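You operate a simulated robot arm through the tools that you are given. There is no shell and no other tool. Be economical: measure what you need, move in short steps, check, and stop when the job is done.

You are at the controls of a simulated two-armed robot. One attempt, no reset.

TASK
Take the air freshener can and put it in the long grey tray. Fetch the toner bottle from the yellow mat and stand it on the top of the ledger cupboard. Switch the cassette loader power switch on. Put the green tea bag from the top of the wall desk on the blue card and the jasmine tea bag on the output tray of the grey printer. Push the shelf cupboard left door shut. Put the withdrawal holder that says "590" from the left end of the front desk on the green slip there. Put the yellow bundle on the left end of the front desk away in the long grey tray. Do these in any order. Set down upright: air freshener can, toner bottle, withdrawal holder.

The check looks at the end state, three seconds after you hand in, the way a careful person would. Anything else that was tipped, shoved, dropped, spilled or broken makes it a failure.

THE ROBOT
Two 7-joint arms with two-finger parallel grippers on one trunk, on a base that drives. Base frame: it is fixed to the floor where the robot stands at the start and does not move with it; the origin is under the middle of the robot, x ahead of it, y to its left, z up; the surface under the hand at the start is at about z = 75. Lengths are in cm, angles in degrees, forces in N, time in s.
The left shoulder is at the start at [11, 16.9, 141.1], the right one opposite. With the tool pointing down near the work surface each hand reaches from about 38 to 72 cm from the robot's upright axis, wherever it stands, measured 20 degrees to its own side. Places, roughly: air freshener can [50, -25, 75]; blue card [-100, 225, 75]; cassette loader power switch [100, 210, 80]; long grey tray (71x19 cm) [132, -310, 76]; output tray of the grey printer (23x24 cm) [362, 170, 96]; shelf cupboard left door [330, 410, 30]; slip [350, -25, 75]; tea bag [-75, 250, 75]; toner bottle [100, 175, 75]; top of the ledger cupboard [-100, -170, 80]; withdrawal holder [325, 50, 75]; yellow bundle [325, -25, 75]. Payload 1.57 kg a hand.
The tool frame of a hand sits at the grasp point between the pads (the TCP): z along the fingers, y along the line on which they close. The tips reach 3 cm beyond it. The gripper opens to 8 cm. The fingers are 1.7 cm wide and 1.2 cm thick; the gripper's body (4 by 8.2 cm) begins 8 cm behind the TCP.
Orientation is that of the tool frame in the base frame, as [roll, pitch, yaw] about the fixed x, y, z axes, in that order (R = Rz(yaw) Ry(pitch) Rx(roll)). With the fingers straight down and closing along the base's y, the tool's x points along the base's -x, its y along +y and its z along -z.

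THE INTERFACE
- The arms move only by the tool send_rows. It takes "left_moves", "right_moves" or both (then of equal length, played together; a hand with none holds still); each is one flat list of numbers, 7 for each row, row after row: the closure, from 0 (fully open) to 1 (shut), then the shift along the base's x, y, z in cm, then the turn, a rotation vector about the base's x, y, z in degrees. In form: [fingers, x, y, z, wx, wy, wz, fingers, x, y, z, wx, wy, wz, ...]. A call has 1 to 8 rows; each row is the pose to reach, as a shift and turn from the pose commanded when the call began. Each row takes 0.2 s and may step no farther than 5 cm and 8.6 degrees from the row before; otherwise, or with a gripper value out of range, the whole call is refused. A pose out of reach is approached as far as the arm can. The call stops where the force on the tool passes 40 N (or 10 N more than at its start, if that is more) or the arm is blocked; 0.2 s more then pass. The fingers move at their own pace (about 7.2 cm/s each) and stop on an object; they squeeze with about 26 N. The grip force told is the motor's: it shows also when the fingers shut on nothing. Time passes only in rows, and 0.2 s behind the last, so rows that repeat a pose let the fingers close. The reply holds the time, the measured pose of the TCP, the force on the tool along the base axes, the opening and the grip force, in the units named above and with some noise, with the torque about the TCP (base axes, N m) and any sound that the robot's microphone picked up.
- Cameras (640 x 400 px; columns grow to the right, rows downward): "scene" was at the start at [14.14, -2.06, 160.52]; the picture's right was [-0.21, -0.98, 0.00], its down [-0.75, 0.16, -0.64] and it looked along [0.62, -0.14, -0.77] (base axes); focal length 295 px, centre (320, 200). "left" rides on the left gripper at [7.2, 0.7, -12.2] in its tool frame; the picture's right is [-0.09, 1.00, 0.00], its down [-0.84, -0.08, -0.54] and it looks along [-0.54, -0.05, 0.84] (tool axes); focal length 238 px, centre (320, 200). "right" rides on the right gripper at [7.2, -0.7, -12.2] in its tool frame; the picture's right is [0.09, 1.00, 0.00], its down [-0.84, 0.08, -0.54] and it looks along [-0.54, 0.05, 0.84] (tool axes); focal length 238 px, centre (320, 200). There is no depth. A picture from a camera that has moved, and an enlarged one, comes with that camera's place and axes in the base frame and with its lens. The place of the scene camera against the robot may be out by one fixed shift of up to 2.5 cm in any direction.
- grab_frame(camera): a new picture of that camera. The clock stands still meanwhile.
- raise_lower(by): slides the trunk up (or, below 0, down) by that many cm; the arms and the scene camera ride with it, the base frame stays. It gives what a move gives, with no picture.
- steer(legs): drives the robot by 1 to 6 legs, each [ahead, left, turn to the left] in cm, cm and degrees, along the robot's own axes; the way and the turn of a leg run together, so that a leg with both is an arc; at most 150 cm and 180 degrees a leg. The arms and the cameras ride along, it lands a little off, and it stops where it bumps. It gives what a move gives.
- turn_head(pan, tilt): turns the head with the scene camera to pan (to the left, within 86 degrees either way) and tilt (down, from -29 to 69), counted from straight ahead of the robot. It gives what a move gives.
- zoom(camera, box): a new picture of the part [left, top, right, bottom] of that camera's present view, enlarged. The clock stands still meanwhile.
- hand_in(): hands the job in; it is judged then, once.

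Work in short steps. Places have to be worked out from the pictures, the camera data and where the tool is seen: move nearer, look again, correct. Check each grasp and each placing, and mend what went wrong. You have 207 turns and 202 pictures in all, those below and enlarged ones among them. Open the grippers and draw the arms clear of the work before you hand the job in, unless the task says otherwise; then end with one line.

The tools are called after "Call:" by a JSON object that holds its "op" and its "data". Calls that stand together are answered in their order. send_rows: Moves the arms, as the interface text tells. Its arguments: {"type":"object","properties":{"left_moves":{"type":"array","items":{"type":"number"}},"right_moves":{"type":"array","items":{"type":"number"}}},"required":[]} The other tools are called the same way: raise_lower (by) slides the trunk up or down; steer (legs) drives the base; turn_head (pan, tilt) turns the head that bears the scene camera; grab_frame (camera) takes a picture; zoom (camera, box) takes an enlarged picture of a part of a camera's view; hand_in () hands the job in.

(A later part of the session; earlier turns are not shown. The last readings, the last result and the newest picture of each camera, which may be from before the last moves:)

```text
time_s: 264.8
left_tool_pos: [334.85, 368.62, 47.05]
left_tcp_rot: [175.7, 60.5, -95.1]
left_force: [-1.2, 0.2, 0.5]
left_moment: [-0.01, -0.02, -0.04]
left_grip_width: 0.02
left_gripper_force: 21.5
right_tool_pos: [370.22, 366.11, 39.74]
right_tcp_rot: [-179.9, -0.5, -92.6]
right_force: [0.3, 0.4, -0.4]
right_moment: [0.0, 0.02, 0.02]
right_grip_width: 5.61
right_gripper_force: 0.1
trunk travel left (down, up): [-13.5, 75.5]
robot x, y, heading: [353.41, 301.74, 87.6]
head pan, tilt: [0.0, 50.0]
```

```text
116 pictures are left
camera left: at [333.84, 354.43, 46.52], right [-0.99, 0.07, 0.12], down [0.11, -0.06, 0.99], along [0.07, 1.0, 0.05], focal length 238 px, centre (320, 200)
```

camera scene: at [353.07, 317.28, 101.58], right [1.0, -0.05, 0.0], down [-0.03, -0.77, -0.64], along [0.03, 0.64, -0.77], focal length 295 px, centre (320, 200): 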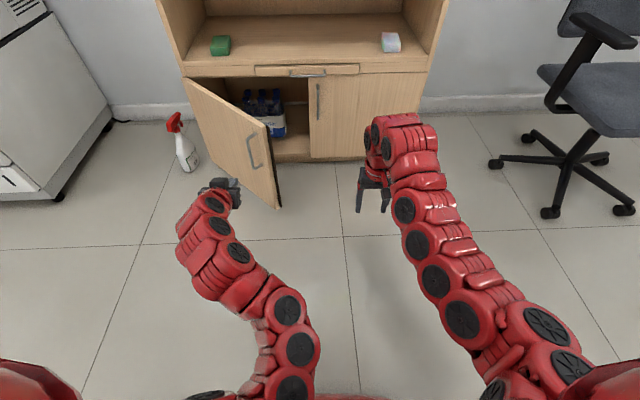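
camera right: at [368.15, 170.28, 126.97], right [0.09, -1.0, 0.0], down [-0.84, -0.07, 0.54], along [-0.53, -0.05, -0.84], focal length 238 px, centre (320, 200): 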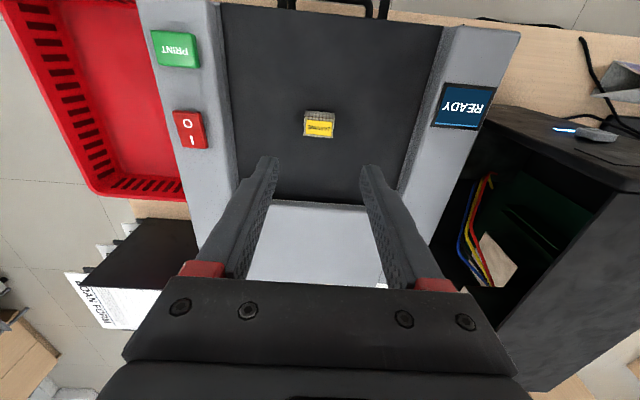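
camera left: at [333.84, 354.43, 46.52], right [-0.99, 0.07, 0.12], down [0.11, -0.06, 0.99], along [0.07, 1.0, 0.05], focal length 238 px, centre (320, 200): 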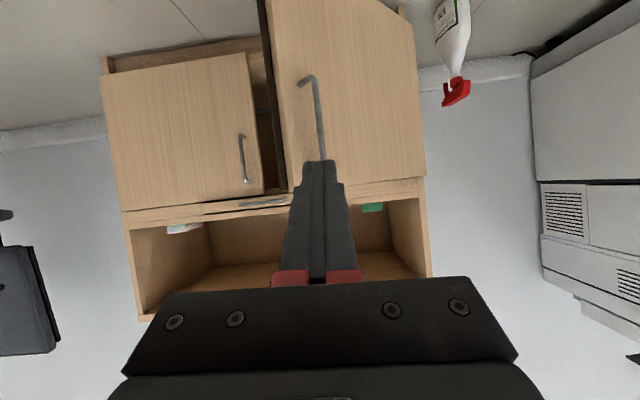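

The handle is right in front of the fingertips; I shift the left hand 6 cm hingeward and 12 cm lower, and pull the right hand down and back.

Call:
{"op": "send_rows", "data": {"left_moves": [1, -2, 0, -3, 0, 0, 0, 1, -4, 0, -6, 0, 0, 0, 1, -6, 0, -9, 0, 0, 0, 1, -6, 0, -12, 0, 0, 0, 1, -6, 0, -12, 0, 0, 0, 1, -6, 0, -12, 0, 0, 0, 1, -6, 0, -12, 0, 0, 0], "right_moves": [1, 0, 0, -4, 0, 0, 0, 1, 0, 0, -8, 0, 0, 0, 1, 0, -2, -12, 0, 0, 0, 1, 0, -5, -15, 0, 0, 0, 1, 0, -9, -17, 0, 0, 0, 1, 0, -13, -19, 0, 0, 0, 1, 0, -17, -20, 0, 0, 0]}}

Call:
{"op": "steer", "data": {"legs": [[25, 0, 0]]}}

Call:
{"op": "grab_frame", "data": {"camera": "left"}}

Call:
{"op": "grab_frame", "data": {"camera": "scene"}}

```text
time_s: 266.4
left_tool_pos: [328.98, 368.44, 35.01]
left_tcp_rot: [175.6, 60.5, -95.1]
left_force: [-1.1, -0.4, 0.6]
left_moment: [-0.01, 0.0, 0.01]
left_grip_width: 0.02
left_gripper_force: 21.5
right_tool_pos: [370.16, 349.32, 19.75]
right_tcp_rot: [-179.9, -0.2, -92.5]
right_force: [-0.4, -0.1, -0.3]
right_moment: [-0.02, 0.04, -0.01]
right_grip_width: 0.0
right_gripper_force: 21.7
trunk travel left (down, up): [-13.5, 75.5]
robot x, y, heading: [353.56, 302.02, 87.2]
head pan, tilt: [0.0, 50.0]
```

```text
time_s: 268.2
left_tool_pos: [329.73, 392.87, 34.99]
left_tcp_rot: [175.5, 60.5, -94.7]
left_force: [0.4, 0.9, 0.2]
left_moment: [0.02, 0.01, -0.01]
left_grip_width: 0.01
left_gripper_force: 21.2
right_tool_pos: [370.99, 373.94, 19.65]
right_tcp_rot: [180.0, -0.5, -92.4]
right_force: [0.2, -0.3, -0.1]
right_moment: [-0.01, -0.01, 0.0]
right_grip_width: 0.0
right_gripper_force: 21.2
trunk travel left (down, up): [-13.5, 75.5]
robot x, y, heading: [355.16, 326.57, 87.9]
head pan, tilt: [0.0, 50.0]
```

```text
115 pictures are left
camera left: at [328.77, 378.72, 34.58], right [-0.99, 0.06, 0.12], down [0.11, -0.06, 0.99], along [0.07, 1.0, 0.05], focal length 238 px, centre (320, 200)
```

left: 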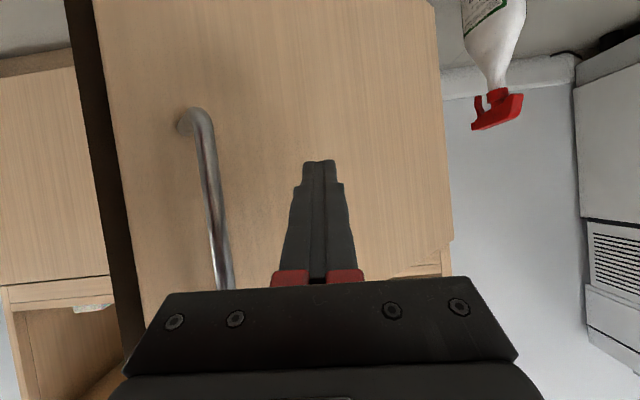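

```text
114 pictures are left
camera scene: at [354.07, 341.75, 101.58], right [1.0, -0.04, 0.0], down [-0.03, -0.77, -0.64], along [0.03, 0.64, -0.77], focal length 295 px, centre (320, 200)
```

scene: 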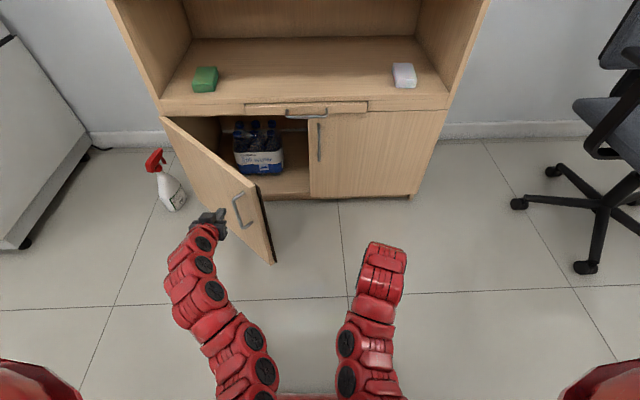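

Fingers are between handle and hinge, just short of the door. I drive 14 cm ahead so the fingers begin to swing it, then look.

Call:
{"op": "steer", "data": {"legs": [[14, 0, 1]]}}

Call:
{"op": "grab_frame", "data": {"camera": "scene"}}

```text
time_s: 269.5
left_tool_pos: [329.0, 406.6, 35.03]
left_tcp_rot: [175.5, 60.5, -93.8]
left_force: [0.2, -1.2, -0.1]
left_moment: [-0.03, 0.03, -0.02]
left_grip_width: 0.0
left_gripper_force: 21.2
right_tool_pos: [370.73, 388.27, 19.64]
right_tcp_rot: [180.0, -0.5, -91.4]
right_force: [0.0, -0.4, -0.1]
right_moment: [0.01, -0.01, 0.02]
right_grip_width: 0.02
right_gripper_force: 21.6
trunk travel left (down, up): [-13.5, 75.5]
robot x, y, heading: [355.22, 340.5, 88.8]
head pan, tilt: [0.0, 50.0]
```

```text
113 pictures are left
camera scene: at [354.24, 355.98, 101.58], right [1.0, -0.02, 0.0], down [-0.02, -0.77, -0.64], along [0.01, 0.64, -0.77], focal length 295 px, centre (320, 200)
```

scene: 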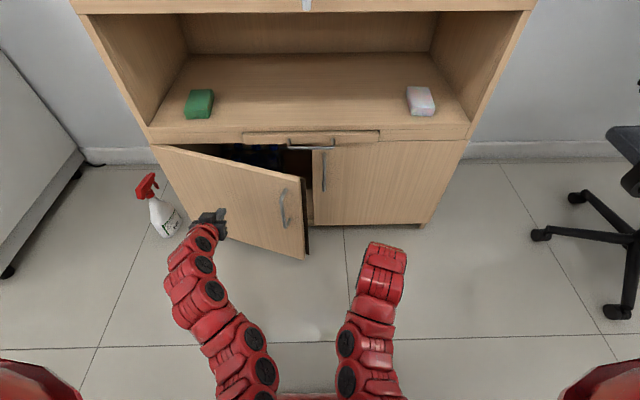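

The door swings shut as planned. I continue with the arm: push forward in small steps.

Call:
{"op": "send_rows", "data": {"left_moves": [1, 0, 2, 0, 0, 0, 0, 1, 0, 4, 0, 0, 0, 0, 1, 0, 6, 0, 0, 0, 0, 1, 0, 8, 0, 0, 0, 0, 1, 0, 10, 0, 0, 0, 0, 1, 0, 11.5, 0, 0, 0, 0, 1, 0, 13, 0, 0, 0, 0]}}

Call:
{"op": "grab_frame", "data": {"camera": "scene"}}

```text
time_s: 271.1
left_tool_pos: [328.99, 419.15, 34.91]
left_tcp_rot: [175.6, 60.1, -93.7]
left_force: [0.2, -2.0, 0.3]
left_moment: [-0.03, -0.01, -0.04]
left_grip_width: 0.0
left_gripper_force: 21.6
right_tool_pos: [370.58, 388.3, 19.77]
right_tcp_rot: [180.0, -0.4, -91.2]
right_force: [0.1, -0.8, -0.6]
right_moment: [0.04, -0.03, 0.0]
right_grip_width: 0.0
right_gripper_force: 21.3
trunk travel left (down, up): [-13.5, 75.5]
robot x, y, heading: [355.19, 340.67, 88.9]
head pan, tilt: [0.0, 50.0]
stopped in row 7 (left hand): the force on the tool passed its limit at 107 N (the readings are from after the stop); the commanded pose is now the measured one
```

```text
112 pictures are left
camera scene: at [354.23, 355.91, 101.58], right [1.0, -0.02, 0.0], down [-0.02, -0.77, -0.64], along [0.01, 0.64, -0.77], focal length 295 px, centre (320, 200)
```

scene: 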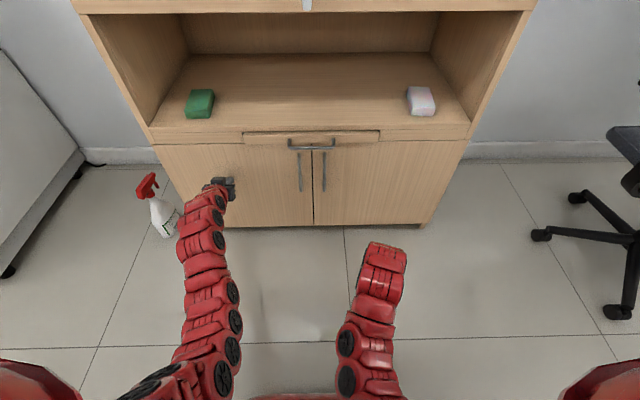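

The door appears flush. I retract the hand, back away and verify with a zoom.

Call:
{"op": "send_rows", "data": {"left_moves": [1, 0, -4, 0, 0, 0, 0, 1, 0, -8, 0, 0, 0, 0, 1, 0, -12, 0, 0, 0, 0]}}

Call:
{"op": "steer", "data": {"legs": [[-40, 0, 0]]}}

Call:
{"op": "zoom", "data": {"camera": "scene", "box": [150, 0, 480, 220]}}

```text
time_s: 271.9
left_tool_pos: [329.04, 407.08, 34.72]
left_tcp_rot: [175.6, 60.2, -93.9]
left_force: [-0.3, -0.8, -0.2]
left_moment: [0.03, -0.03, 0.0]
left_grip_width: 0.01
left_gripper_force: 21.6
right_tool_pos: [370.65, 388.29, 19.63]
right_tcp_rot: [-179.9, -0.4, -91.4]
right_force: [-0.4, 0.2, 0.1]
right_moment: [-0.01, -0.01, -0.02]
right_grip_width: 0.0
right_gripper_force: 21.4
trunk travel left (down, up): [-13.5, 75.5]
robot x, y, heading: [355.61, 340.57, 88.7]
head pan, tilt: [0.0, 50.0]
```

```text
time_s: 274.4
left_tool_pos: [327.94, 366.56, 34.68]
left_tcp_rot: [175.7, 60.1, -93.7]
left_force: [-0.5, 0.7, -0.6]
left_moment: [-0.04, 0.03, -0.02]
left_grip_width: 0.0
left_gripper_force: 21.0
right_tool_pos: [369.59, 347.97, 19.56]
right_tcp_rot: [180.0, -0.5, -91.3]
right_force: [-0.5, 0.2, 0.7]
right_moment: [-0.01, 0.0, 0.01]
right_grip_width: 0.0
right_gripper_force: 21.9
trunk travel left (down, up): [-13.5, 75.5]
robot x, y, heading: [354.64, 300.51, 88.6]
head pan, tilt: [0.0, 50.0]
```

```text
1.82 times, centred on (315, 110) of scene
camera zoom: at [353.34, 315.48, 101.58], right [1.0, -0.02, 0.0], down [-0.02, -0.77, -0.64], along [0.01, 0.64, -0.77], focal length 537 px, centre (329, 364)
```

zoom: 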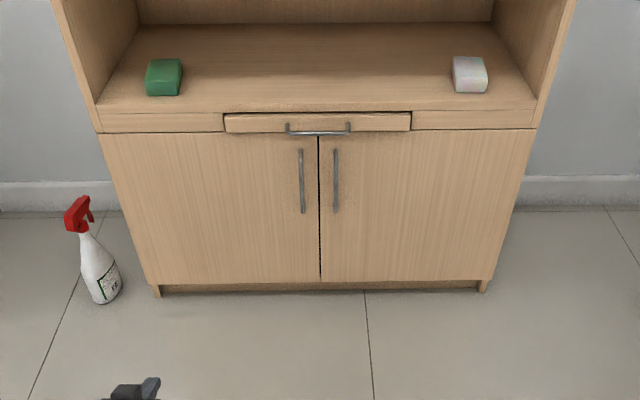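

Door is flush shut, spray bottle untouched. I raise the trunk back and untilt the left hand.

Call:
{"op": "raise_lower", "data": {"by": 40}}

Call:
{"op": "raise_lower", "data": {"by": 34}}

Call:
{"op": "send_rows", "data": {"left_moves": [1, 0, 0, 0, -8, 0, 0, 1, 0, 0, 0, -16, 0, 0, 1, 0, 0, 0, -24, 0, 0, 1, 0, 0, 0, -32, 0, 0, 1, 0, 0, 0, -40, 0, 0, 1, 0, 0, 0, -48, 0, 0, 1, 0, 0, 0, -56, 0, 0, 1, 0, 0, 0, -60, 0, 0], "right_moves": [0, 0, 3, 3, 0, 0, 0, 0, 0, 6, 6, 0, 0, 0, 0, 0, 9, 9, 0, 0, 0, 0, 0, 12, 12, 0, 0, 0, 0, 0, 15, 14, 0, 0, 0, 0, 0, 17, 16, 0, 0, 0, 0, 0, 17, 18, 0, 0, 0, 0, 0, 17, 20, 0, 0, 0]}}

```text
time_s: 278.3
left_tool_pos: [328.06, 366.57, 74.79]
left_tcp_rot: [175.8, 60.1, -93.8]
left_force: [0.6, 0.1, 0.4]
left_moment: [0.02, 0.0, -0.01]
left_grip_width: 0.01
left_gripper_force: 21.5
right_tool_pos: [369.67, 347.81, 59.59]
right_tcp_rot: [179.9, -0.3, -91.2]
right_force: [0.1, -0.2, 0.1]
right_moment: [0.04, -0.01, 0.01]
right_grip_width: 0.01
right_gripper_force: 21.5
trunk travel left (down, up): [-53.5, 35.5]
robot x, y, heading: [354.38, 299.82, 88.9]
head pan, tilt: [0.0, 50.0]
```

```text
time_s: 281.6
left_tool_pos: [328.03, 366.59, 108.76]
left_tcp_rot: [175.8, 60.1, -93.7]
left_force: [0.2, 0.0, 0.9]
left_moment: [0.0, -0.01, 0.0]
left_grip_width: 0.0
left_gripper_force: 21.4
right_tool_pos: [369.69, 347.96, 93.6]
right_tcp_rot: [-180.0, -0.4, -91.2]
right_force: [0.0, 1.1, 0.4]
right_moment: [-0.02, 0.01, 0.0]
right_grip_width: 0.0
right_gripper_force: 21.1
trunk travel left (down, up): [-87.5, 1.5]
robot x, y, heading: [354.64, 300.33, 88.7]
head pan, tilt: [0.0, 50.0]
```

```text
time_s: 283.4
left_tool_pos: [328.14, 366.56, 108.74]
left_tcp_rot: [178.9, 0.1, -91.8]
left_force: [-0.2, 0.5, -0.4]
left_moment: [-0.02, 0.0, -0.02]
left_grip_width: 0.01
left_gripper_force: 21.4
right_tool_pos: [369.82, 364.87, 113.71]
right_tcp_rot: [-180.0, -0.5, -91.2]
right_force: [-1.0, 0.3, 0.5]
right_moment: [0.03, 0.0, 0.04]
right_grip_width: 8.01
right_gripper_force: 0.1
trunk travel left (down, up): [-87.5, 1.5]
robot x, y, heading: [354.38, 300.21, 88.5]
head pan, tilt: [0.0, 50.0]
```

Both hands point down again. I drive along the corridor between the desks to the right part of the front desk.

Call:
{"op": "steer", "data": {"legs": [[-18, 0, 1.5], [0, 148, 0], [0, 0, -180], [150, 0, 0], [100, 0, 0], [0, 0, 90]]}}

Call:
{"op": "turn_head", "data": {"pan": 0, "tilt": 35}}

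Call:
{"op": "grab_frame", "data": {"camera": "scene"}}

```text
time_s: 314.7
left_tool_pos: [288.58, 63.53, 108.68]
left_tcp_rot: [178.8, 0.2, -176.5]
left_force: [0.1, 0.4, 0.1]
left_moment: [0.03, 0.01, 0.02]
left_grip_width: 0.03
left_gripper_force: 21.2
right_tool_pos: [290.92, 21.89, 113.69]
right_tcp_rot: [179.9, -0.4, -175.9]
right_force: [-0.9, -0.7, -0.1]
right_moment: [0.03, 0.0, 0.03]
right_grip_width: 7.99
right_gripper_force: 0.1
trunk travel left (down, up): [-87.5, 1.5]
robot x, y, heading: [225.27, 31.39, 4.2]
head pan, tilt: [0.0, 50.0]
```

```text
time_s: 315.5
left_tool_pos: [288.67, 63.51, 108.6]
left_tcp_rot: [178.9, 0.2, -176.4]
left_force: [-0.2, 0.1, 0.1]
left_moment: [0.0, 0.01, -0.01]
left_grip_width: 0.01
left_gripper_force: 20.7
right_tool_pos: [291.01, 21.87, 113.6]
right_tcp_rot: [-180.0, -0.4, -175.9]
right_force: [1.6, -0.2, 0.6]
right_moment: [0.03, -0.04, 0.01]
right_grip_width: 7.98
right_gripper_force: 0.1
trunk travel left (down, up): [-87.5, 1.5]
robot x, y, heading: [225.41, 31.04, 4.0]
head pan, tilt: [0.0, 35.0]
```

```text
110 pictures are left
camera scene: at [240.41, 32.04, 177.74], right [0.07, -1.0, 0.0], down [-0.57, -0.04, -0.82], along [0.82, 0.06, -0.57], focal length 295 px, centre (320, 200)
```

scene: 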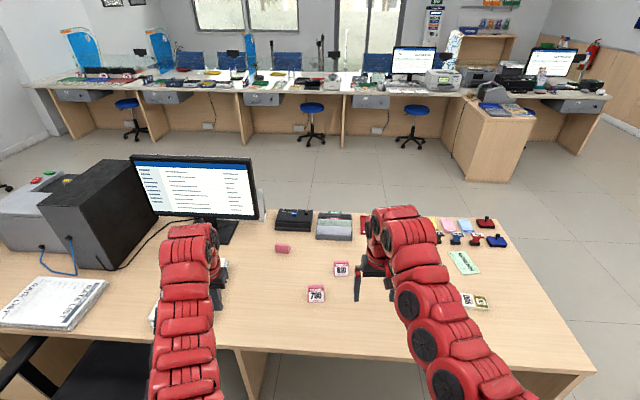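

I see pink holders and, at the right, a green slip and small cards. Zoom in on both areas.

Call:
{"op": "zoom", "data": {"camera": "scene", "box": [260, 200, 400, 320]}}

Call:
{"op": "zoom", "data": {"camera": "scene", "box": [410, 200, 530, 320]}}

Call:
{"op": "grab_frame", "data": {"camera": "right"}}

```text
3.33 times, centred on (330, 260) of scene
camera zoom: at [240.41, 32.04, 177.74], right [0.07, -1.0, 0.0], down [-0.57, -0.04, -0.82], along [0.82, 0.06, -0.57], focal length 984 px, centre (287, 0)
```

zoom: 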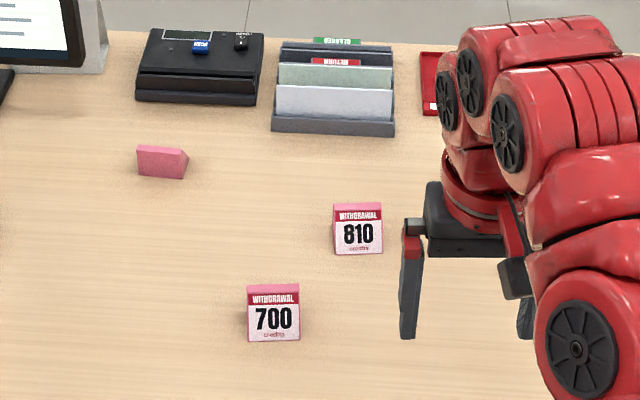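

```text
3.33 times, centred on (470, 260) of scene
camera zoom: at [240.41, 32.04, 177.74], right [0.07, -1.0, 0.0], down [-0.57, -0.04, -0.82], along [0.82, 0.06, -0.57], focal length 984 px, centre (-180, 0)
```

zoom: 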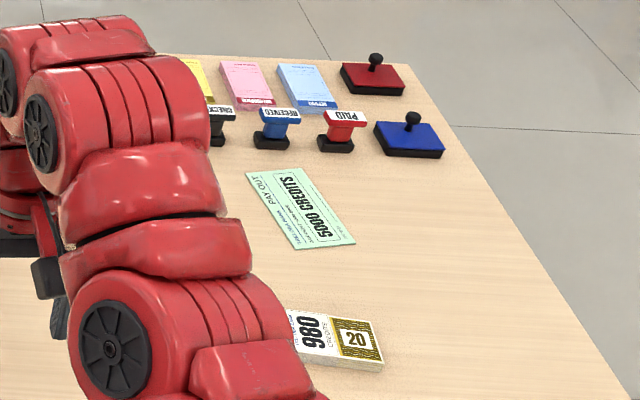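

```text
107 pictures are left
camera right: at [283.87, 20.82, 125.77], right [-0.16, 0.99, 0.0], down [0.83, 0.14, 0.54], along [0.53, 0.09, -0.84], focal length 238 px, centre (320, 200)
```

right: 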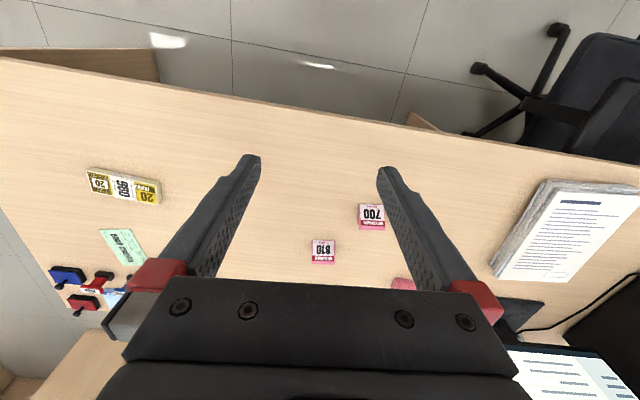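

Bundle reads 980. Holders seen: 700, 810 and one turned away; I check with the left wrist camera for others.

Call:
{"op": "grab_frame", "data": {"camera": "left"}}

Call:
{"op": "zoom", "data": {"camera": "scene", "box": [130, 200, 260, 340]}}

```text
106 pictures are left
camera left: at [281.32, 63.52, 120.73], right [0.03, 1.0, 0.02], down [0.84, -0.04, 0.54], along [0.54, 0.0, -0.84], focal length 238 px, centre (320, 200)
```

left: 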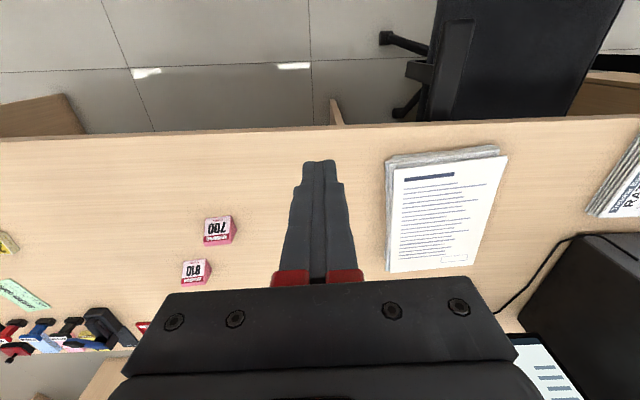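

```text
2.86 times, centred on (195, 270) of scene
camera zoom: at [240.41, 32.04, 177.74], right [0.07, -1.0, 0.0], down [-0.57, -0.04, -0.82], along [0.82, 0.06, -0.57], focal length 843 px, centre (677, 0)
```

zoom: 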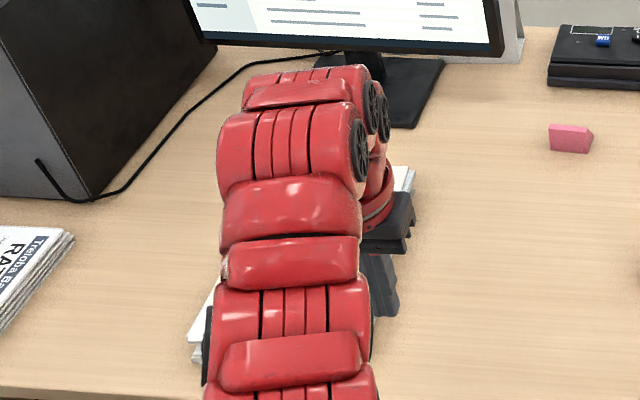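

The turned-away pink holder at [343,58] must be "590"; it is best reached (and read) from the far side. I drive round the desk's right end to its far side and face it.

Call:
{"op": "steer", "data": {"legs": [[0, -145, -4], [150, 0, 0], [50, 0, 0], [0, 0, 180], [0, -148, 0]]}}

Call:
{"op": "turn_head", "data": {"pan": 0, "tilt": 42}}

Call:
{"op": "grab_frame", "data": {"camera": "scene"}}

Call:
{"op": "grab_frame", "data": {"camera": "right"}}

```text
time_s: 346.6
left_tool_pos: [365.0, 5.25, 108.75]
left_tcp_rot: [178.9, 0.1, 0.7]
left_force: [0.5, 0.2, 0.0]
left_moment: [-0.02, 0.0, 0.03]
left_grip_width: 0.02
left_gripper_force: 21.4
right_tool_pos: [364.81, 46.9, 113.72]
right_tcp_rot: [179.9, -0.4, 1.3]
right_force: [0.3, 0.4, 0.5]
right_moment: [0.01, 0.01, 0.0]
right_grip_width: 8.0
right_gripper_force: 0.0
trunk travel left (down, up): [-87.5, 1.5]
robot x, y, heading: [430.44, 33.97, -178.8]
head pan, tilt: [0.0, 35.0]
```

```text
time_s: 347.3
left_tool_pos: [365.11, 5.28, 108.62]
left_tcp_rot: [178.8, 0.1, 0.7]
left_force: [0.1, 0.1, 0.0]
left_moment: [0.02, 0.01, 0.0]
left_grip_width: 0.0
left_gripper_force: 21.6
right_tool_pos: [364.8, 46.98, 113.67]
right_tcp_rot: [-179.9, -0.4, 1.3]
right_force: [0.3, -0.3, 0.5]
right_moment: [0.02, 0.03, -0.01]
right_grip_width: 8.0
right_gripper_force: 0.1
trunk travel left (down, up): [-87.5, 1.5]
robot x, y, heading: [430.16, 34.2, -178.8]
head pan, tilt: [0.0, 42.0]
```

```text
104 pictures are left
camera scene: at [412.39, 33.67, 176.7], right [-0.02, 1.0, 0.0], down [0.67, 0.02, -0.74], along [-0.74, -0.02, -0.67], focal length 295 px, centre (320, 200)
```

scene: 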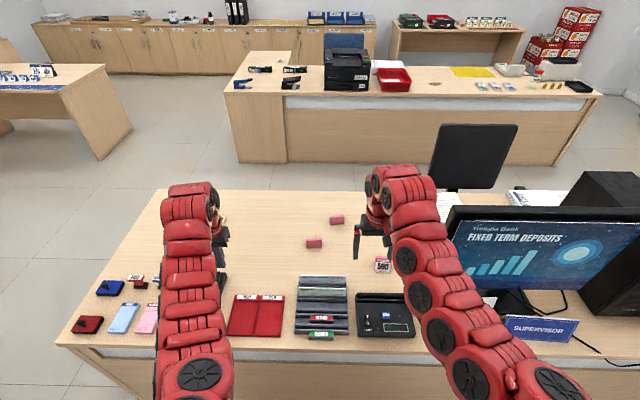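

```text
103 pictures are left
camera right: at [371.89, 47.82, 125.77], right [0.11, -0.99, 0.0], down [-0.84, -0.1, 0.54], along [-0.53, -0.06, -0.84], focal length 238 px, centre (320, 200)
```

right: 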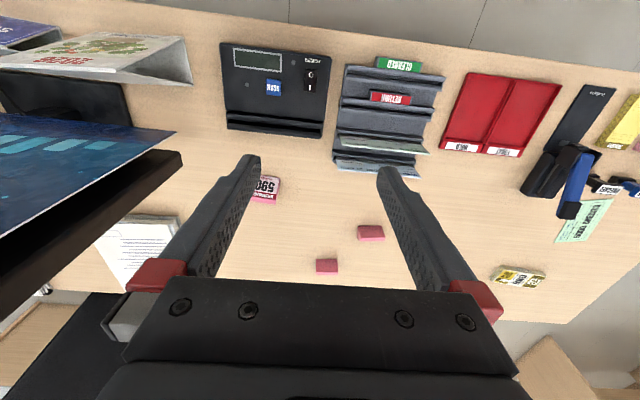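

From this side it reads 590, standing at [343.3,57.6]; the monitor's edge is at y≈71.5. I drive nearer with a slight right turn so the right arm stays clear of the monitor.

Call:
{"op": "zoom", "data": {"camera": "scene", "box": [280, 200, 420, 290]}}

Call:
{"op": "steer", "data": {"legs": [[22, 5, -6]]}}

Call:
{"op": "grab_frame", "data": {"camera": "right"}}

Call:
{"op": "grab_frame", "data": {"camera": "scene"}}

```text
4.44 times, centred on (350, 245) of scene
camera zoom: at [412.39, 33.67, 176.7], right [-0.02, 1.0, 0.0], down [0.67, 0.02, -0.74], along [-0.74, -0.02, -0.67], focal length 1312 px, centre (187, 0)
```

zoom: 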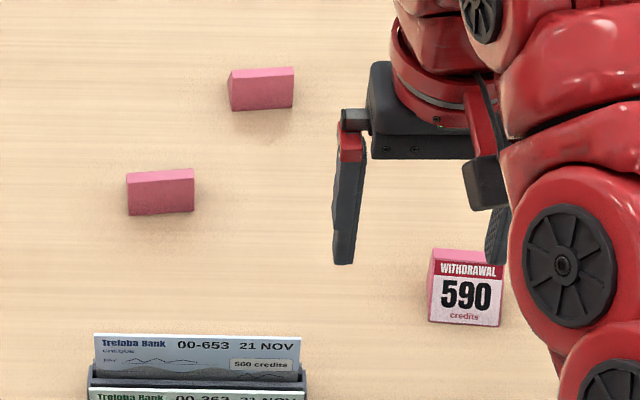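

```text
time_s: 349.0
left_tool_pos: [340.32, 7.76, 108.78]
left_tcp_rot: [178.8, 0.2, -5.3]
left_force: [-0.2, 0.3, 0.6]
left_moment: [0.02, 0.0, -0.02]
left_grip_width: 0.01
left_gripper_force: 21.2
right_tool_pos: [344.44, 49.18, 113.76]
right_tcp_rot: [-179.9, -0.3, -4.7]
right_force: [0.1, 0.0, 0.5]
right_moment: [0.01, 0.02, 0.02]
right_grip_width: 8.01
right_gripper_force: 0.0
trunk travel left (down, up): [-87.5, 1.5]
robot x, y, heading: [408.1, 30.11, 175.2]
head pan, tilt: [0.0, 42.0]
```

```text
101 pictures are left
camera right: at [351.56, 49.39, 125.83], right [0.01, -1.0, 0.0], down [-0.84, -0.01, 0.54], along [-0.54, -0.01, -0.84], focal length 238 px, centre (320, 200)
```

right: 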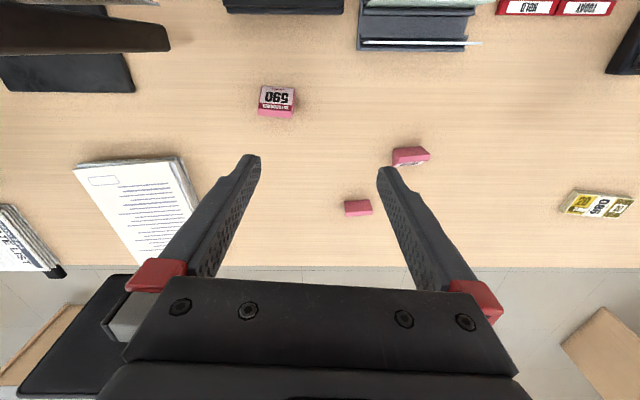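

```text
100 pictures are left
camera scene: at [390.45, 30.93, 176.72], right [0.08, 1.0, 0.0], down [0.67, -0.05, -0.74], along [-0.74, 0.06, -0.67], focal length 295 px, centre (320, 200)
```

scene: 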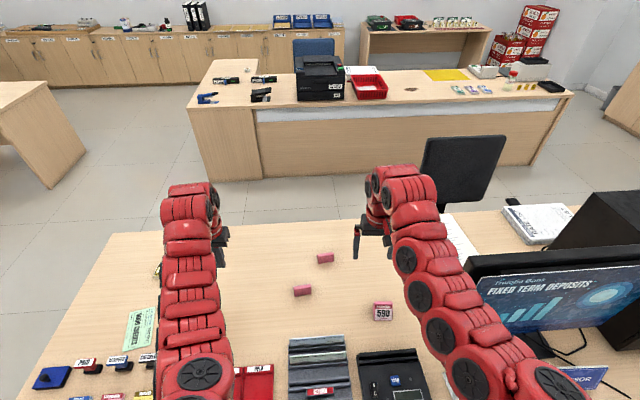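

Holder 590 at [342.8,57.2], ~6.3 cm wide, aligned with the gripper's yaw. I lower the trunk 12 and move the right hand over it.

Call:
{"op": "raise_lower", "data": {"by": -12}}

Call:
{"op": "send_rows", "data": {"right_moves": [0, -0.5, 4, -3, 0, 0, 0, 0, -1.6, 8, -6, 0, 0, 0, 0, -1.6, 8, -9, 0, 0, 0]}}

Call:
{"op": "grab_frame", "data": {"camera": "right"}}

Call:
{"op": "grab_frame", "data": {"camera": "scene"}}

```text
time_s: 350.5
left_tool_pos: [340.26, 7.84, 96.75]
left_tcp_rot: [178.8, 0.3, -5.3]
left_force: [-0.4, -0.2, -0.9]
left_moment: [-0.01, 0.0, -0.01]
left_grip_width: 0.0
left_gripper_force: 20.8
right_tool_pos: [344.3, 49.32, 101.55]
right_tcp_rot: [-180.0, -0.4, -4.7]
right_force: [0.3, -0.2, 0.8]
right_moment: [0.0, -0.01, -0.03]
right_grip_width: 8.02
right_gripper_force: 0.1
trunk travel left (down, up): [-75.5, 13.5]
robot x, y, heading: [407.93, 30.09, 175.5]
head pan, tilt: [0.0, 42.0]
```

```text
refused: row 1 steps farther than a row can; nothing moved
```

```text
99 pictures are left
camera right: at [351.49, 49.38, 113.8], right [0.01, -1.0, 0.0], down [-0.84, -0.01, 0.54], along [-0.54, -0.01, -0.84], focal length 238 px, centre (320, 200)
```

right: 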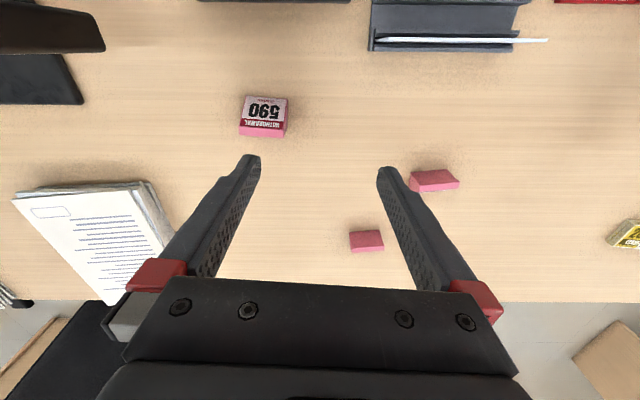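

```text
98 pictures are left
camera scene: at [390.35, 30.91, 164.71], right [0.08, 1.0, 0.0], down [0.67, -0.05, -0.74], along [-0.74, 0.06, -0.67], focal length 295 px, centre (320, 200)
```

scene: 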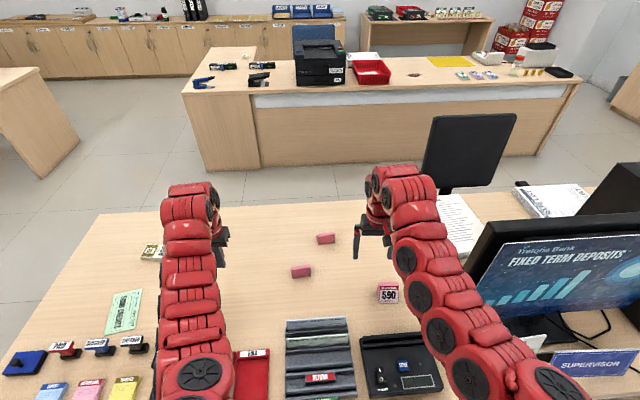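

Refined: [342.9,57.4]. Move over with smaller steps.

Call:
{"op": "send_rows", "data": {"right_moves": [0, -0.4, 3.5, -2, 0, 0, 0, 0, -1, 6.5, -5, 0, 0, 0, 0, -1.4, 8.1, -9, 0, 0, 0, 0, -1.4, 8.1, -11, 0, 0, 0]}}

Call:
{"op": "grab_frame", "data": {"camera": "right"}}

Call:
{"op": "grab_frame", "data": {"camera": "scene"}}

```text
time_s: 351.5
left_tool_pos: [340.25, 7.9, 96.68]
left_tcp_rot: [178.8, 0.1, -5.3]
left_force: [0.2, 0.2, -0.1]
left_moment: [0.0, -0.01, 0.0]
left_grip_width: 0.0
left_gripper_force: 21.5
right_tool_pos: [342.8, 57.5, 90.51]
right_tcp_rot: [-179.9, -0.4, -4.7]
right_force: [0.5, -0.9, 0.1]
right_moment: [-0.02, -0.02, -0.03]
right_grip_width: 8.02
right_gripper_force: 0.1
trunk travel left (down, up): [-75.5, 13.5]
robot x, y, heading: [408.16, 30.11, 175.2]
head pan, tilt: [0.0, 42.0]
```

```text
97 pictures are left
camera right: at [350.04, 57.67, 102.67], right [0.01, -1.0, 0.0], down [-0.84, -0.01, 0.54], along [-0.54, -0.01, -0.84], focal length 238 px, centre (320, 200)
```

right: 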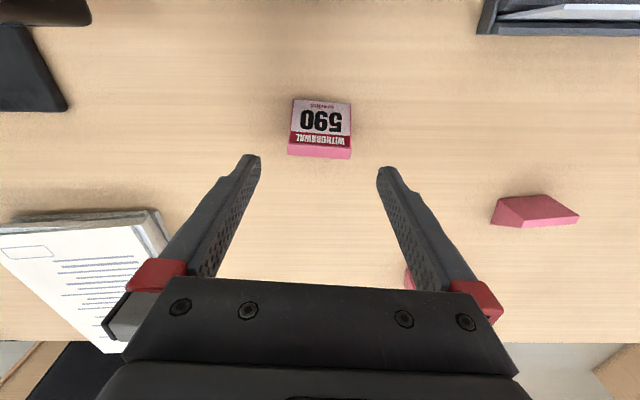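

```text
96 pictures are left
camera scene: at [390.3, 30.92, 164.7], right [0.08, 1.0, 0.0], down [0.67, -0.05, -0.74], along [-0.74, 0.06, -0.67], focal length 295 px, centre (320, 200)
```

scene: 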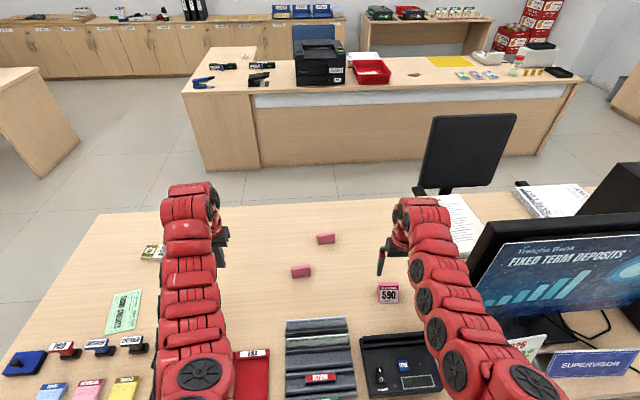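

Centred. Descend to TCP z≈79 and close.

Call:
{"op": "send_rows", "data": {"right_moves": [0, 0, 0, -4, 0, 0, 0, 0, 0, 0, -8, 0, 0, 0, 0, 0, 0, -11, 0, 0, 0, 0, 0, 0, -11.4, 0, 0, 0, 1, 0, 0, -11.4, 0, 0, 0, 1, 0, 0, -11.4, 0, 0, 0, 1, 0, 0, -11.4, 0, 0, 0]}}

Call:
{"op": "grab_frame", "data": {"camera": "right"}}

```text
time_s: 353.1
left_tool_pos: [340.26, 7.87, 96.67]
left_tcp_rot: [178.7, 0.0, -5.3]
left_force: [-0.6, -0.3, -0.3]
left_moment: [-0.02, 0.02, -0.04]
left_grip_width: 0.0
left_gripper_force: 21.8
right_tool_pos: [343.68, 57.42, 79.57]
right_tcp_rot: [180.0, -0.6, -4.6]
right_force: [-0.8, -0.7, 0.3]
right_moment: [0.0, -0.02, -0.01]
right_grip_width: 6.33
right_gripper_force: 26.3
right hand out of reach, approached as far as the arm can: row 3, 4, 5, 6, 7
trunk travel left (down, up): [-75.5, 13.5]
robot x, y, heading: [408.29, 30.35, 175.4]
head pan, tilt: [0.0, 42.0]
```

```text
95 pictures are left
camera right: at [350.83, 57.52, 91.78], right [0.01, -1.0, 0.0], down [-0.84, -0.01, 0.54], along [-0.54, -0.01, -0.84], focal length 238 px, centre (320, 200)
```

right: 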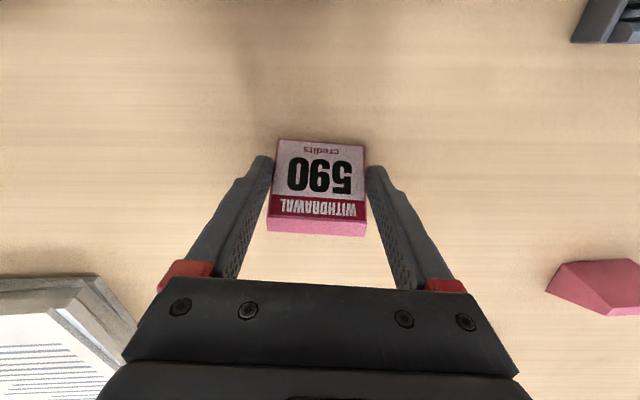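

Gripped (6.3 cm). I lift, back a bit, and move along the desk to opposite the green slip.

Call:
{"op": "send_rows", "data": {"right_moves": [1, 0, 0, 4, 0, 0, 0, 1, 0, 0, 8, 0, 0, 0, 1, 0, 0, 12, 0, 0, 0, 1, 0, 0, 16, 0, 0, 0, 1, 0, 0, 20, 0, 0, 0, 1, 0.5, -2, 24, 0, 0, 0]}}

Call:
{"op": "steer", "data": {"legs": [[-12, 0, 0], [0, 80, 4.5], [10, 0, 0]]}}

Call:
{"op": "grab_frame", "data": {"camera": "right"}}

Call:
{"op": "grab_frame", "data": {"camera": "scene"}}

```text
time_s: 354.5
left_tool_pos: [340.32, 7.53, 96.65]
left_tcp_rot: [178.8, 0.2, -5.3]
left_force: [0.4, 0.5, 0.6]
left_moment: [0.0, 0.0, -0.01]
left_grip_width: 0.01
left_gripper_force: 21.1
right_tool_pos: [344.16, 55.31, 103.46]
right_tcp_rot: [-179.9, -0.5, -4.8]
right_force: [-0.1, -0.5, -0.8]
right_moment: [0.0, 0.01, -0.03]
right_grip_width: 6.28
right_gripper_force: 25.9
trunk travel left (down, up): [-75.5, 13.5]
robot x, y, heading: [407.85, 29.61, 175.3]
head pan, tilt: [0.0, 42.0]
```

```text
time_s: 360.4
left_tool_pos: [341.76, -78.87, 96.72]
left_tcp_rot: [178.8, 0.2, 0.0]
left_force: [-0.6, -0.7, -0.7]
left_moment: [0.01, -0.01, 0.02]
left_grip_width: 0.0
left_gripper_force: 21.4
right_tool_pos: [341.24, -31.22, 103.52]
right_tcp_rot: [-180.0, -0.4, 0.6]
right_force: [0.7, -1.5, -1.5]
right_moment: [0.0, -0.03, 0.03]
right_grip_width: 6.27
right_gripper_force: 25.4
trunk travel left (down, up): [-75.5, 13.5]
robot x, y, heading: [407.14, -50.59, -179.5]
head pan, tilt: [0.0, 42.0]
```

```text
94 pictures are left
camera right: at [348.3, -30.44, 115.66], right [0.1, -0.99, 0.0], down [-0.84, -0.09, 0.54], along [-0.53, -0.06, -0.84], focal length 238 px, centre (320, 200)
```

right: 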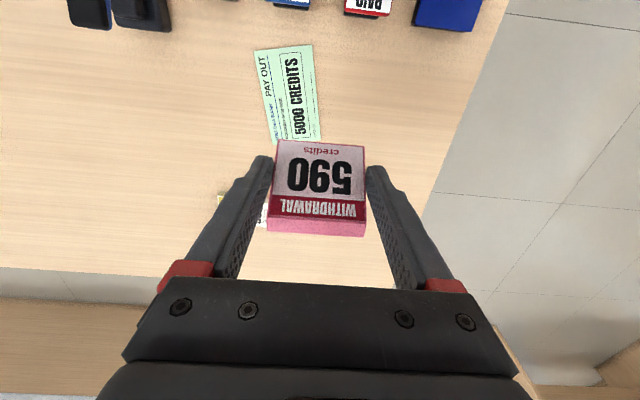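

```text
93 pictures are left
camera scene: at [389.49, -51.08, 164.7], right [-0.01, 1.0, 0.0], down [0.67, 0.01, -0.74], along [-0.74, -0.01, -0.67], focal length 295 px, centre (320, 200)
```

scene: 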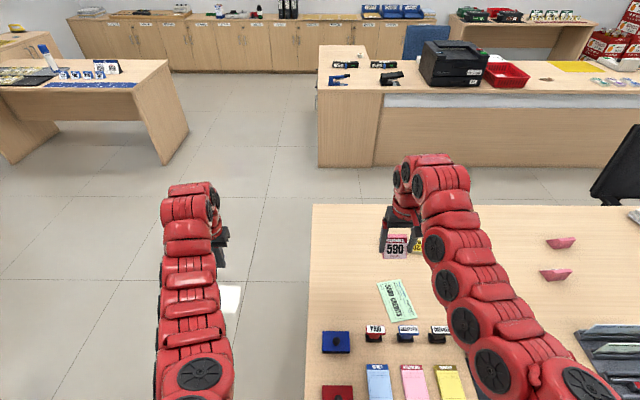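

Slip centre at [342,-26.3] (about 15×8 cm). I lower the trunk 5, move over it and go down close.

Call:
{"op": "raise_lower", "data": {"by": -5}}

Call:
{"op": "send_rows", "data": {"right_moves": [1, 0.7, 2.5, -3, 0, 0, 0, 1, 1.5, 4.9, -6, 0, 0, 0, 1, 1.5, 4.9, -10, 0, 0, 0, 1, 1.5, 4.9, -14, 0, 0, 0, 1, 1.5, 4.9, -16.5, 0, 0, 0]}}

Call:
{"op": "grab_frame", "data": {"camera": "right"}}

Call:
{"op": "zoom", "data": {"camera": "scene", "box": [340, 200, 460, 330]}}

```text
time_s: 361.3
left_tool_pos: [341.95, -78.84, 91.79]
left_tcp_rot: [178.8, 0.2, 0.0]
left_force: [-0.5, 0.4, 0.1]
left_moment: [-0.01, 0.01, -0.02]
left_grip_width: 0.0
left_gripper_force: 21.0
right_tool_pos: [341.29, -31.18, 98.53]
right_tcp_rot: [-179.9, -0.5, 0.6]
right_force: [-0.2, 0.8, 0.5]
right_moment: [-0.02, 0.01, 0.0]
right_grip_width: 6.3
right_gripper_force: 26.1
trunk travel left (down, up): [-70.5, 18.5]
robot x, y, heading: [407.16, -50.66, -179.6]
head pan, tilt: [0.0, 42.0]
```

```text
time_s: 362.5
left_tool_pos: [341.78, -78.91, 91.74]
left_tcp_rot: [178.8, 0.2, 0.0]
left_force: [-0.1, -0.4, -0.4]
left_moment: [-0.02, 0.01, 0.0]
left_grip_width: 0.0
left_gripper_force: 21.3
right_tool_pos: [342.76, -26.07, 82.02]
right_tcp_rot: [-180.0, -0.4, 0.6]
right_force: [0.6, -0.8, -0.8]
right_moment: [-0.02, 0.0, -0.04]
right_grip_width: 6.31
right_gripper_force: 25.8
trunk travel left (down, up): [-70.5, 18.5]
robot x, y, heading: [407.1, -50.43, -179.4]
head pan, tilt: [0.0, 42.0]
```

```text
92 pictures are left
camera right: at [349.89, -25.4, 94.03], right [0.1, -0.99, 0.0], down [-0.84, -0.09, 0.54], along [-0.53, -0.06, -0.84], focal length 238 px, centre (320, 200)
```

right: 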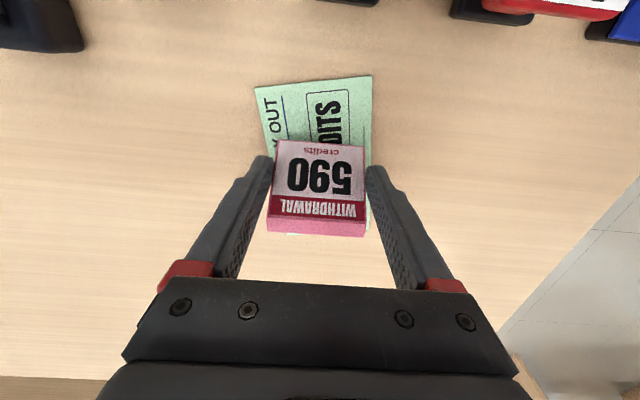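

```text
3.08 times, centred on (400, 265) of scene
camera zoom: at [389.43, -51.06, 159.7], right [-0.01, 1.0, 0.0], down [0.67, 0.01, -0.74], along [-0.74, -0.01, -0.67], focal length 908 px, centre (74, 0)
```

zoom: 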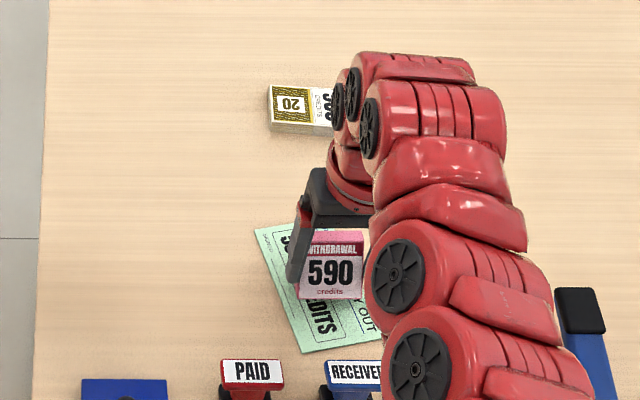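

Holder is over the slip's middle. Creep down to contact.

Call:
{"op": "send_rows", "data": {"right_moves": [1, -0.4, -0.3, -1, 0, 0, 0, 1, -0.4, -0.3, -1.8, 0, 0, 0, 1, -0.4, -0.3, -2.3, 0, 0, 0]}}

Call:
{"op": "send_rows", "data": {"right_moves": [1, 0, 0, -0.3, 0, 0, 0]}}

Call:
{"op": "send_rows", "data": {"right_moves": [1, 0, 0, -0.25, 0, 0, 0]}}

```text
time_s: 363.3
left_tool_pos: [341.83, -78.76, 91.79]
left_tcp_rot: [178.7, 0.1, -0.1]
left_force: [0.1, -0.1, -0.9]
left_moment: [0.02, -0.02, -0.01]
left_grip_width: 0.0
left_gripper_force: 21.5
right_tool_pos: [342.43, -26.34, 79.9]
right_tcp_rot: [-179.9, -0.3, 0.7]
right_force: [-0.9, 0.5, 6.7]
right_moment: [0.06, 0.07, 0.01]
right_grip_width: 6.29
right_gripper_force: 25.7
trunk travel left (down, up): [-70.5, 18.5]
robot x, y, heading: [407.23, -50.44, -179.4]
head pan, tilt: [0.0, 42.0]
```

```text
time_s: 363.7
left_tool_pos: [342.01, -78.92, 91.8]
left_tcp_rot: [178.9, 0.3, 0.0]
left_force: [-0.6, -0.1, 0.1]
left_moment: [0.02, 0.02, -0.01]
left_grip_width: 0.0
left_gripper_force: 20.7
right_tool_pos: [342.27, -26.62, 79.59]
right_tcp_rot: [-180.0, -0.2, 0.6]
right_force: [-1.2, 2.1, 19.6]
right_moment: [0.06, 0.15, -0.04]
right_grip_width: 6.36
right_gripper_force: 25.7
trunk travel left (down, up): [-70.5, 18.5]
robot x, y, heading: [407.64, -50.43, -179.3]
head pan, tilt: [0.0, 42.0]
```

```text
time_s: 364.1
left_tool_pos: [341.96, -78.97, 91.81]
left_tcp_rot: [178.9, 0.3, 0.0]
left_force: [0.2, -0.1, 0.4]
left_moment: [-0.02, -0.02, -0.03]
left_grip_width: 0.01
left_gripper_force: 21.4
right_tool_pos: [342.42, -26.6, 79.27]
right_tcp_rot: [-179.8, -0.3, 0.6]
right_force: [-1.6, 0.8, 20.2]
right_moment: [0.01, 0.11, -0.02]
right_grip_width: 6.3
right_gripper_force: 25.8
trunk travel left (down, up): [-70.5, 18.5]
robot x, y, heading: [406.99, -50.25, -179.2]
head pan, tilt: [0.0, 42.0]
```

Contact at 20 N. Ease, open and rise.

Call:
{"op": "send_rows", "data": {"right_moves": [1, 0, 0, 0.3, 0, 0, 0, 0.1, 0, 0, 0.3, 0, 0, 0, 0, 0, 0, 0.3, 0, 0, 0, 0, 0, 0, 0.5, 0, 0, 0, 0, 0, 0, 5, 0, 0, 0, 0, 0, 0, 10, 0, 0, 0, 0, 0, 0, 15, 0, 0, 0, 0, 0, 0, 20, 0, 0, 0]}}

Call:
{"op": "grab_frame", "data": {"camera": "right"}}

```text
time_s: 365.9
left_tool_pos: [341.87, -78.85, 91.69]
left_tcp_rot: [178.8, 0.2, 0.1]
left_force: [-0.4, -0.3, 1.4]
left_moment: [-0.01, 0.0, 0.03]
left_grip_width: 0.0
left_gripper_force: 20.8
right_tool_pos: [342.38, -26.47, 99.65]
right_tcp_rot: [-179.9, -0.5, 0.6]
right_force: [-0.1, -0.4, 0.5]
right_moment: [0.02, -0.02, -0.01]
right_grip_width: 8.0
right_gripper_force: 0.0
trunk travel left (down, up): [-70.5, 18.5]
robot x, y, heading: [407.59, -50.39, -179.3]
head pan, tilt: [0.0, 42.0]
```

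```text
90 pictures are left
camera right: at [349.43, -25.76, 111.67], right [0.1, -0.99, 0.0], down [-0.84, -0.09, 0.54], along [-0.53, -0.05, -0.84], focal length 238 px, centre (320, 200)
```

right: 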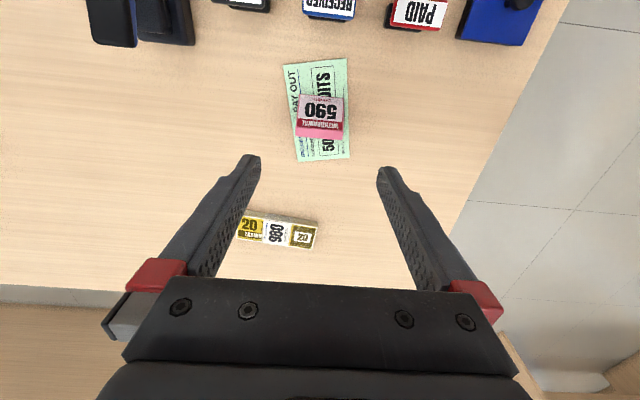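

The 590 holder stands upright on the slip. Next the bundle (about [319.5,-20.4]); I drive round to the desk's right end, facing +y.

Call:
{"op": "steer", "data": {"legs": [[0, 90, 0], [104, 0, 0], [0, 0, -90.5], [42, 0, 0]]}}

Call:
{"op": "grab_frame", "data": {"camera": "right"}}

Call:
{"op": "grab_frame", "data": {"camera": "scene"}}

```text
time_s: 381.6
left_tool_pos: [277.13, -29.76, 91.76]
left_tcp_rot: [178.9, 0.2, -91.5]
left_force: [-0.1, 0.2, 0.2]
left_moment: [-0.02, 0.0, -0.01]
left_grip_width: 0.01
left_gripper_force: 21.4
right_tool_pos: [329.55, -31.59, 99.46]
right_tcp_rot: [-180.0, -0.4, -90.9]
right_force: [0.4, 0.1, -0.1]
right_moment: [0.0, -0.03, -0.02]
right_grip_width: 8.03
right_gripper_force: 0.1
trunk travel left (down, up): [-70.5, 18.5]
robot x, y, heading: [304.14, -95.6, 89.1]
head pan, tilt: [0.0, 42.0]
```

```text
89 pictures are left
camera right: at [330.08, -38.66, 111.57], right [-1.0, -0.08, 0.0], down [-0.06, 0.84, 0.54], along [-0.04, 0.53, -0.84], focal length 238 px, centre (320, 200)
```

right: 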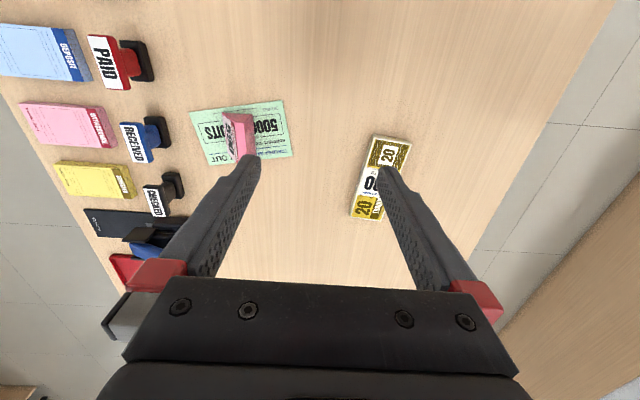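

```text
88 pictures are left
camera scene: at [302.74, -79.92, 159.7], right [1.0, -0.01, 0.0], down [-0.01, -0.67, -0.74], along [0.01, 0.74, -0.67], focal length 295 px, centre (320, 200)
```

scene: 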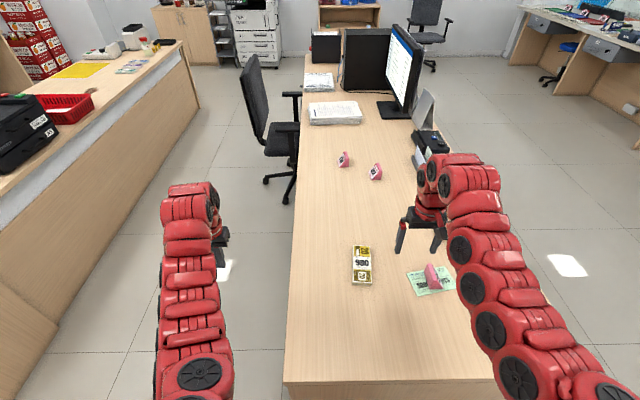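

Bundle centre [318.8,-21.2], long axis about 6° off y. I drive 7 cm ahead and move the right hand over it, turning -6°.

Call:
{"op": "steer", "data": {"legs": [[7, 0, 0.5]]}}

Call:
{"op": "send_rows", "data": {"right_moves": [0, -4, 0, -2, 0, 0, -3, 0, -8, 0.8, -4, 0, 0, -6, 0, -10.9, 1.5, -8, 0, 0, -6, 0, -10.9, 1.5, -11, 0, 0, -6]}}

Call:
{"op": "grab_frame", "data": {"camera": "right"}}

```text
time_s: 382.6
left_tool_pos: [276.62, -23.17, 91.7]
left_tcp_rot: [178.7, 0.3, -90.9]
left_force: [-0.3, 0.8, -0.4]
left_moment: [0.02, -0.01, -0.04]
left_grip_width: 0.03
left_gripper_force: 21.4
right_tool_pos: [328.88, -24.47, 99.42]
right_tcp_rot: [-180.0, -0.5, -90.2]
right_force: [-0.4, 0.1, -0.6]
right_moment: [-0.02, -0.01, 0.02]
right_grip_width: 8.01
right_gripper_force: 0.1
trunk travel left (down, up): [-70.5, 18.5]
robot x, y, heading: [303.77, -88.84, 89.7]
head pan, tilt: [0.0, 42.0]
```

```text
time_s: 383.6
left_tool_pos: [276.52, -23.13, 91.8]
left_tcp_rot: [178.8, 0.3, -91.0]
left_force: [0.8, -0.4, -0.5]
left_moment: [0.0, 0.0, 0.0]
left_grip_width: 0.0
left_gripper_force: 20.8
right_tool_pos: [317.85, -22.9, 88.37]
right_tcp_rot: [180.0, -0.4, -96.3]
right_force: [0.7, 0.3, 0.2]
right_moment: [-0.03, 0.02, -0.02]
right_grip_width: 8.0
right_gripper_force: 0.1
trunk travel left (down, up): [-70.5, 18.5]
robot x, y, heading: [303.74, -88.66, 89.8]
head pan, tilt: [0.0, 42.0]
```

```text
87 pictures are left
camera right: at [317.78, -29.99, 100.44], right [-1.0, 0.02, 0.0], down [0.02, 0.84, 0.54], along [0.01, 0.54, -0.84], focal length 238 px, centre (320, 200)
```

right: 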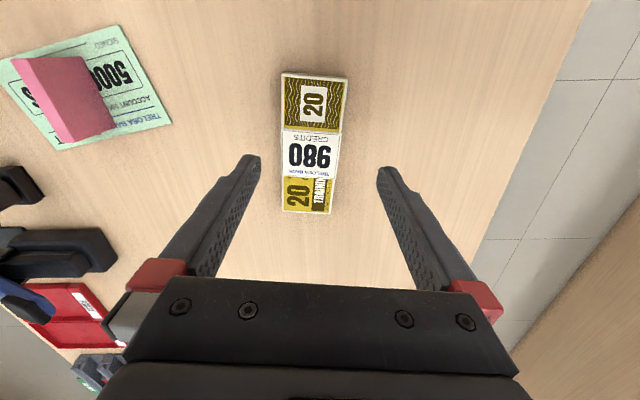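

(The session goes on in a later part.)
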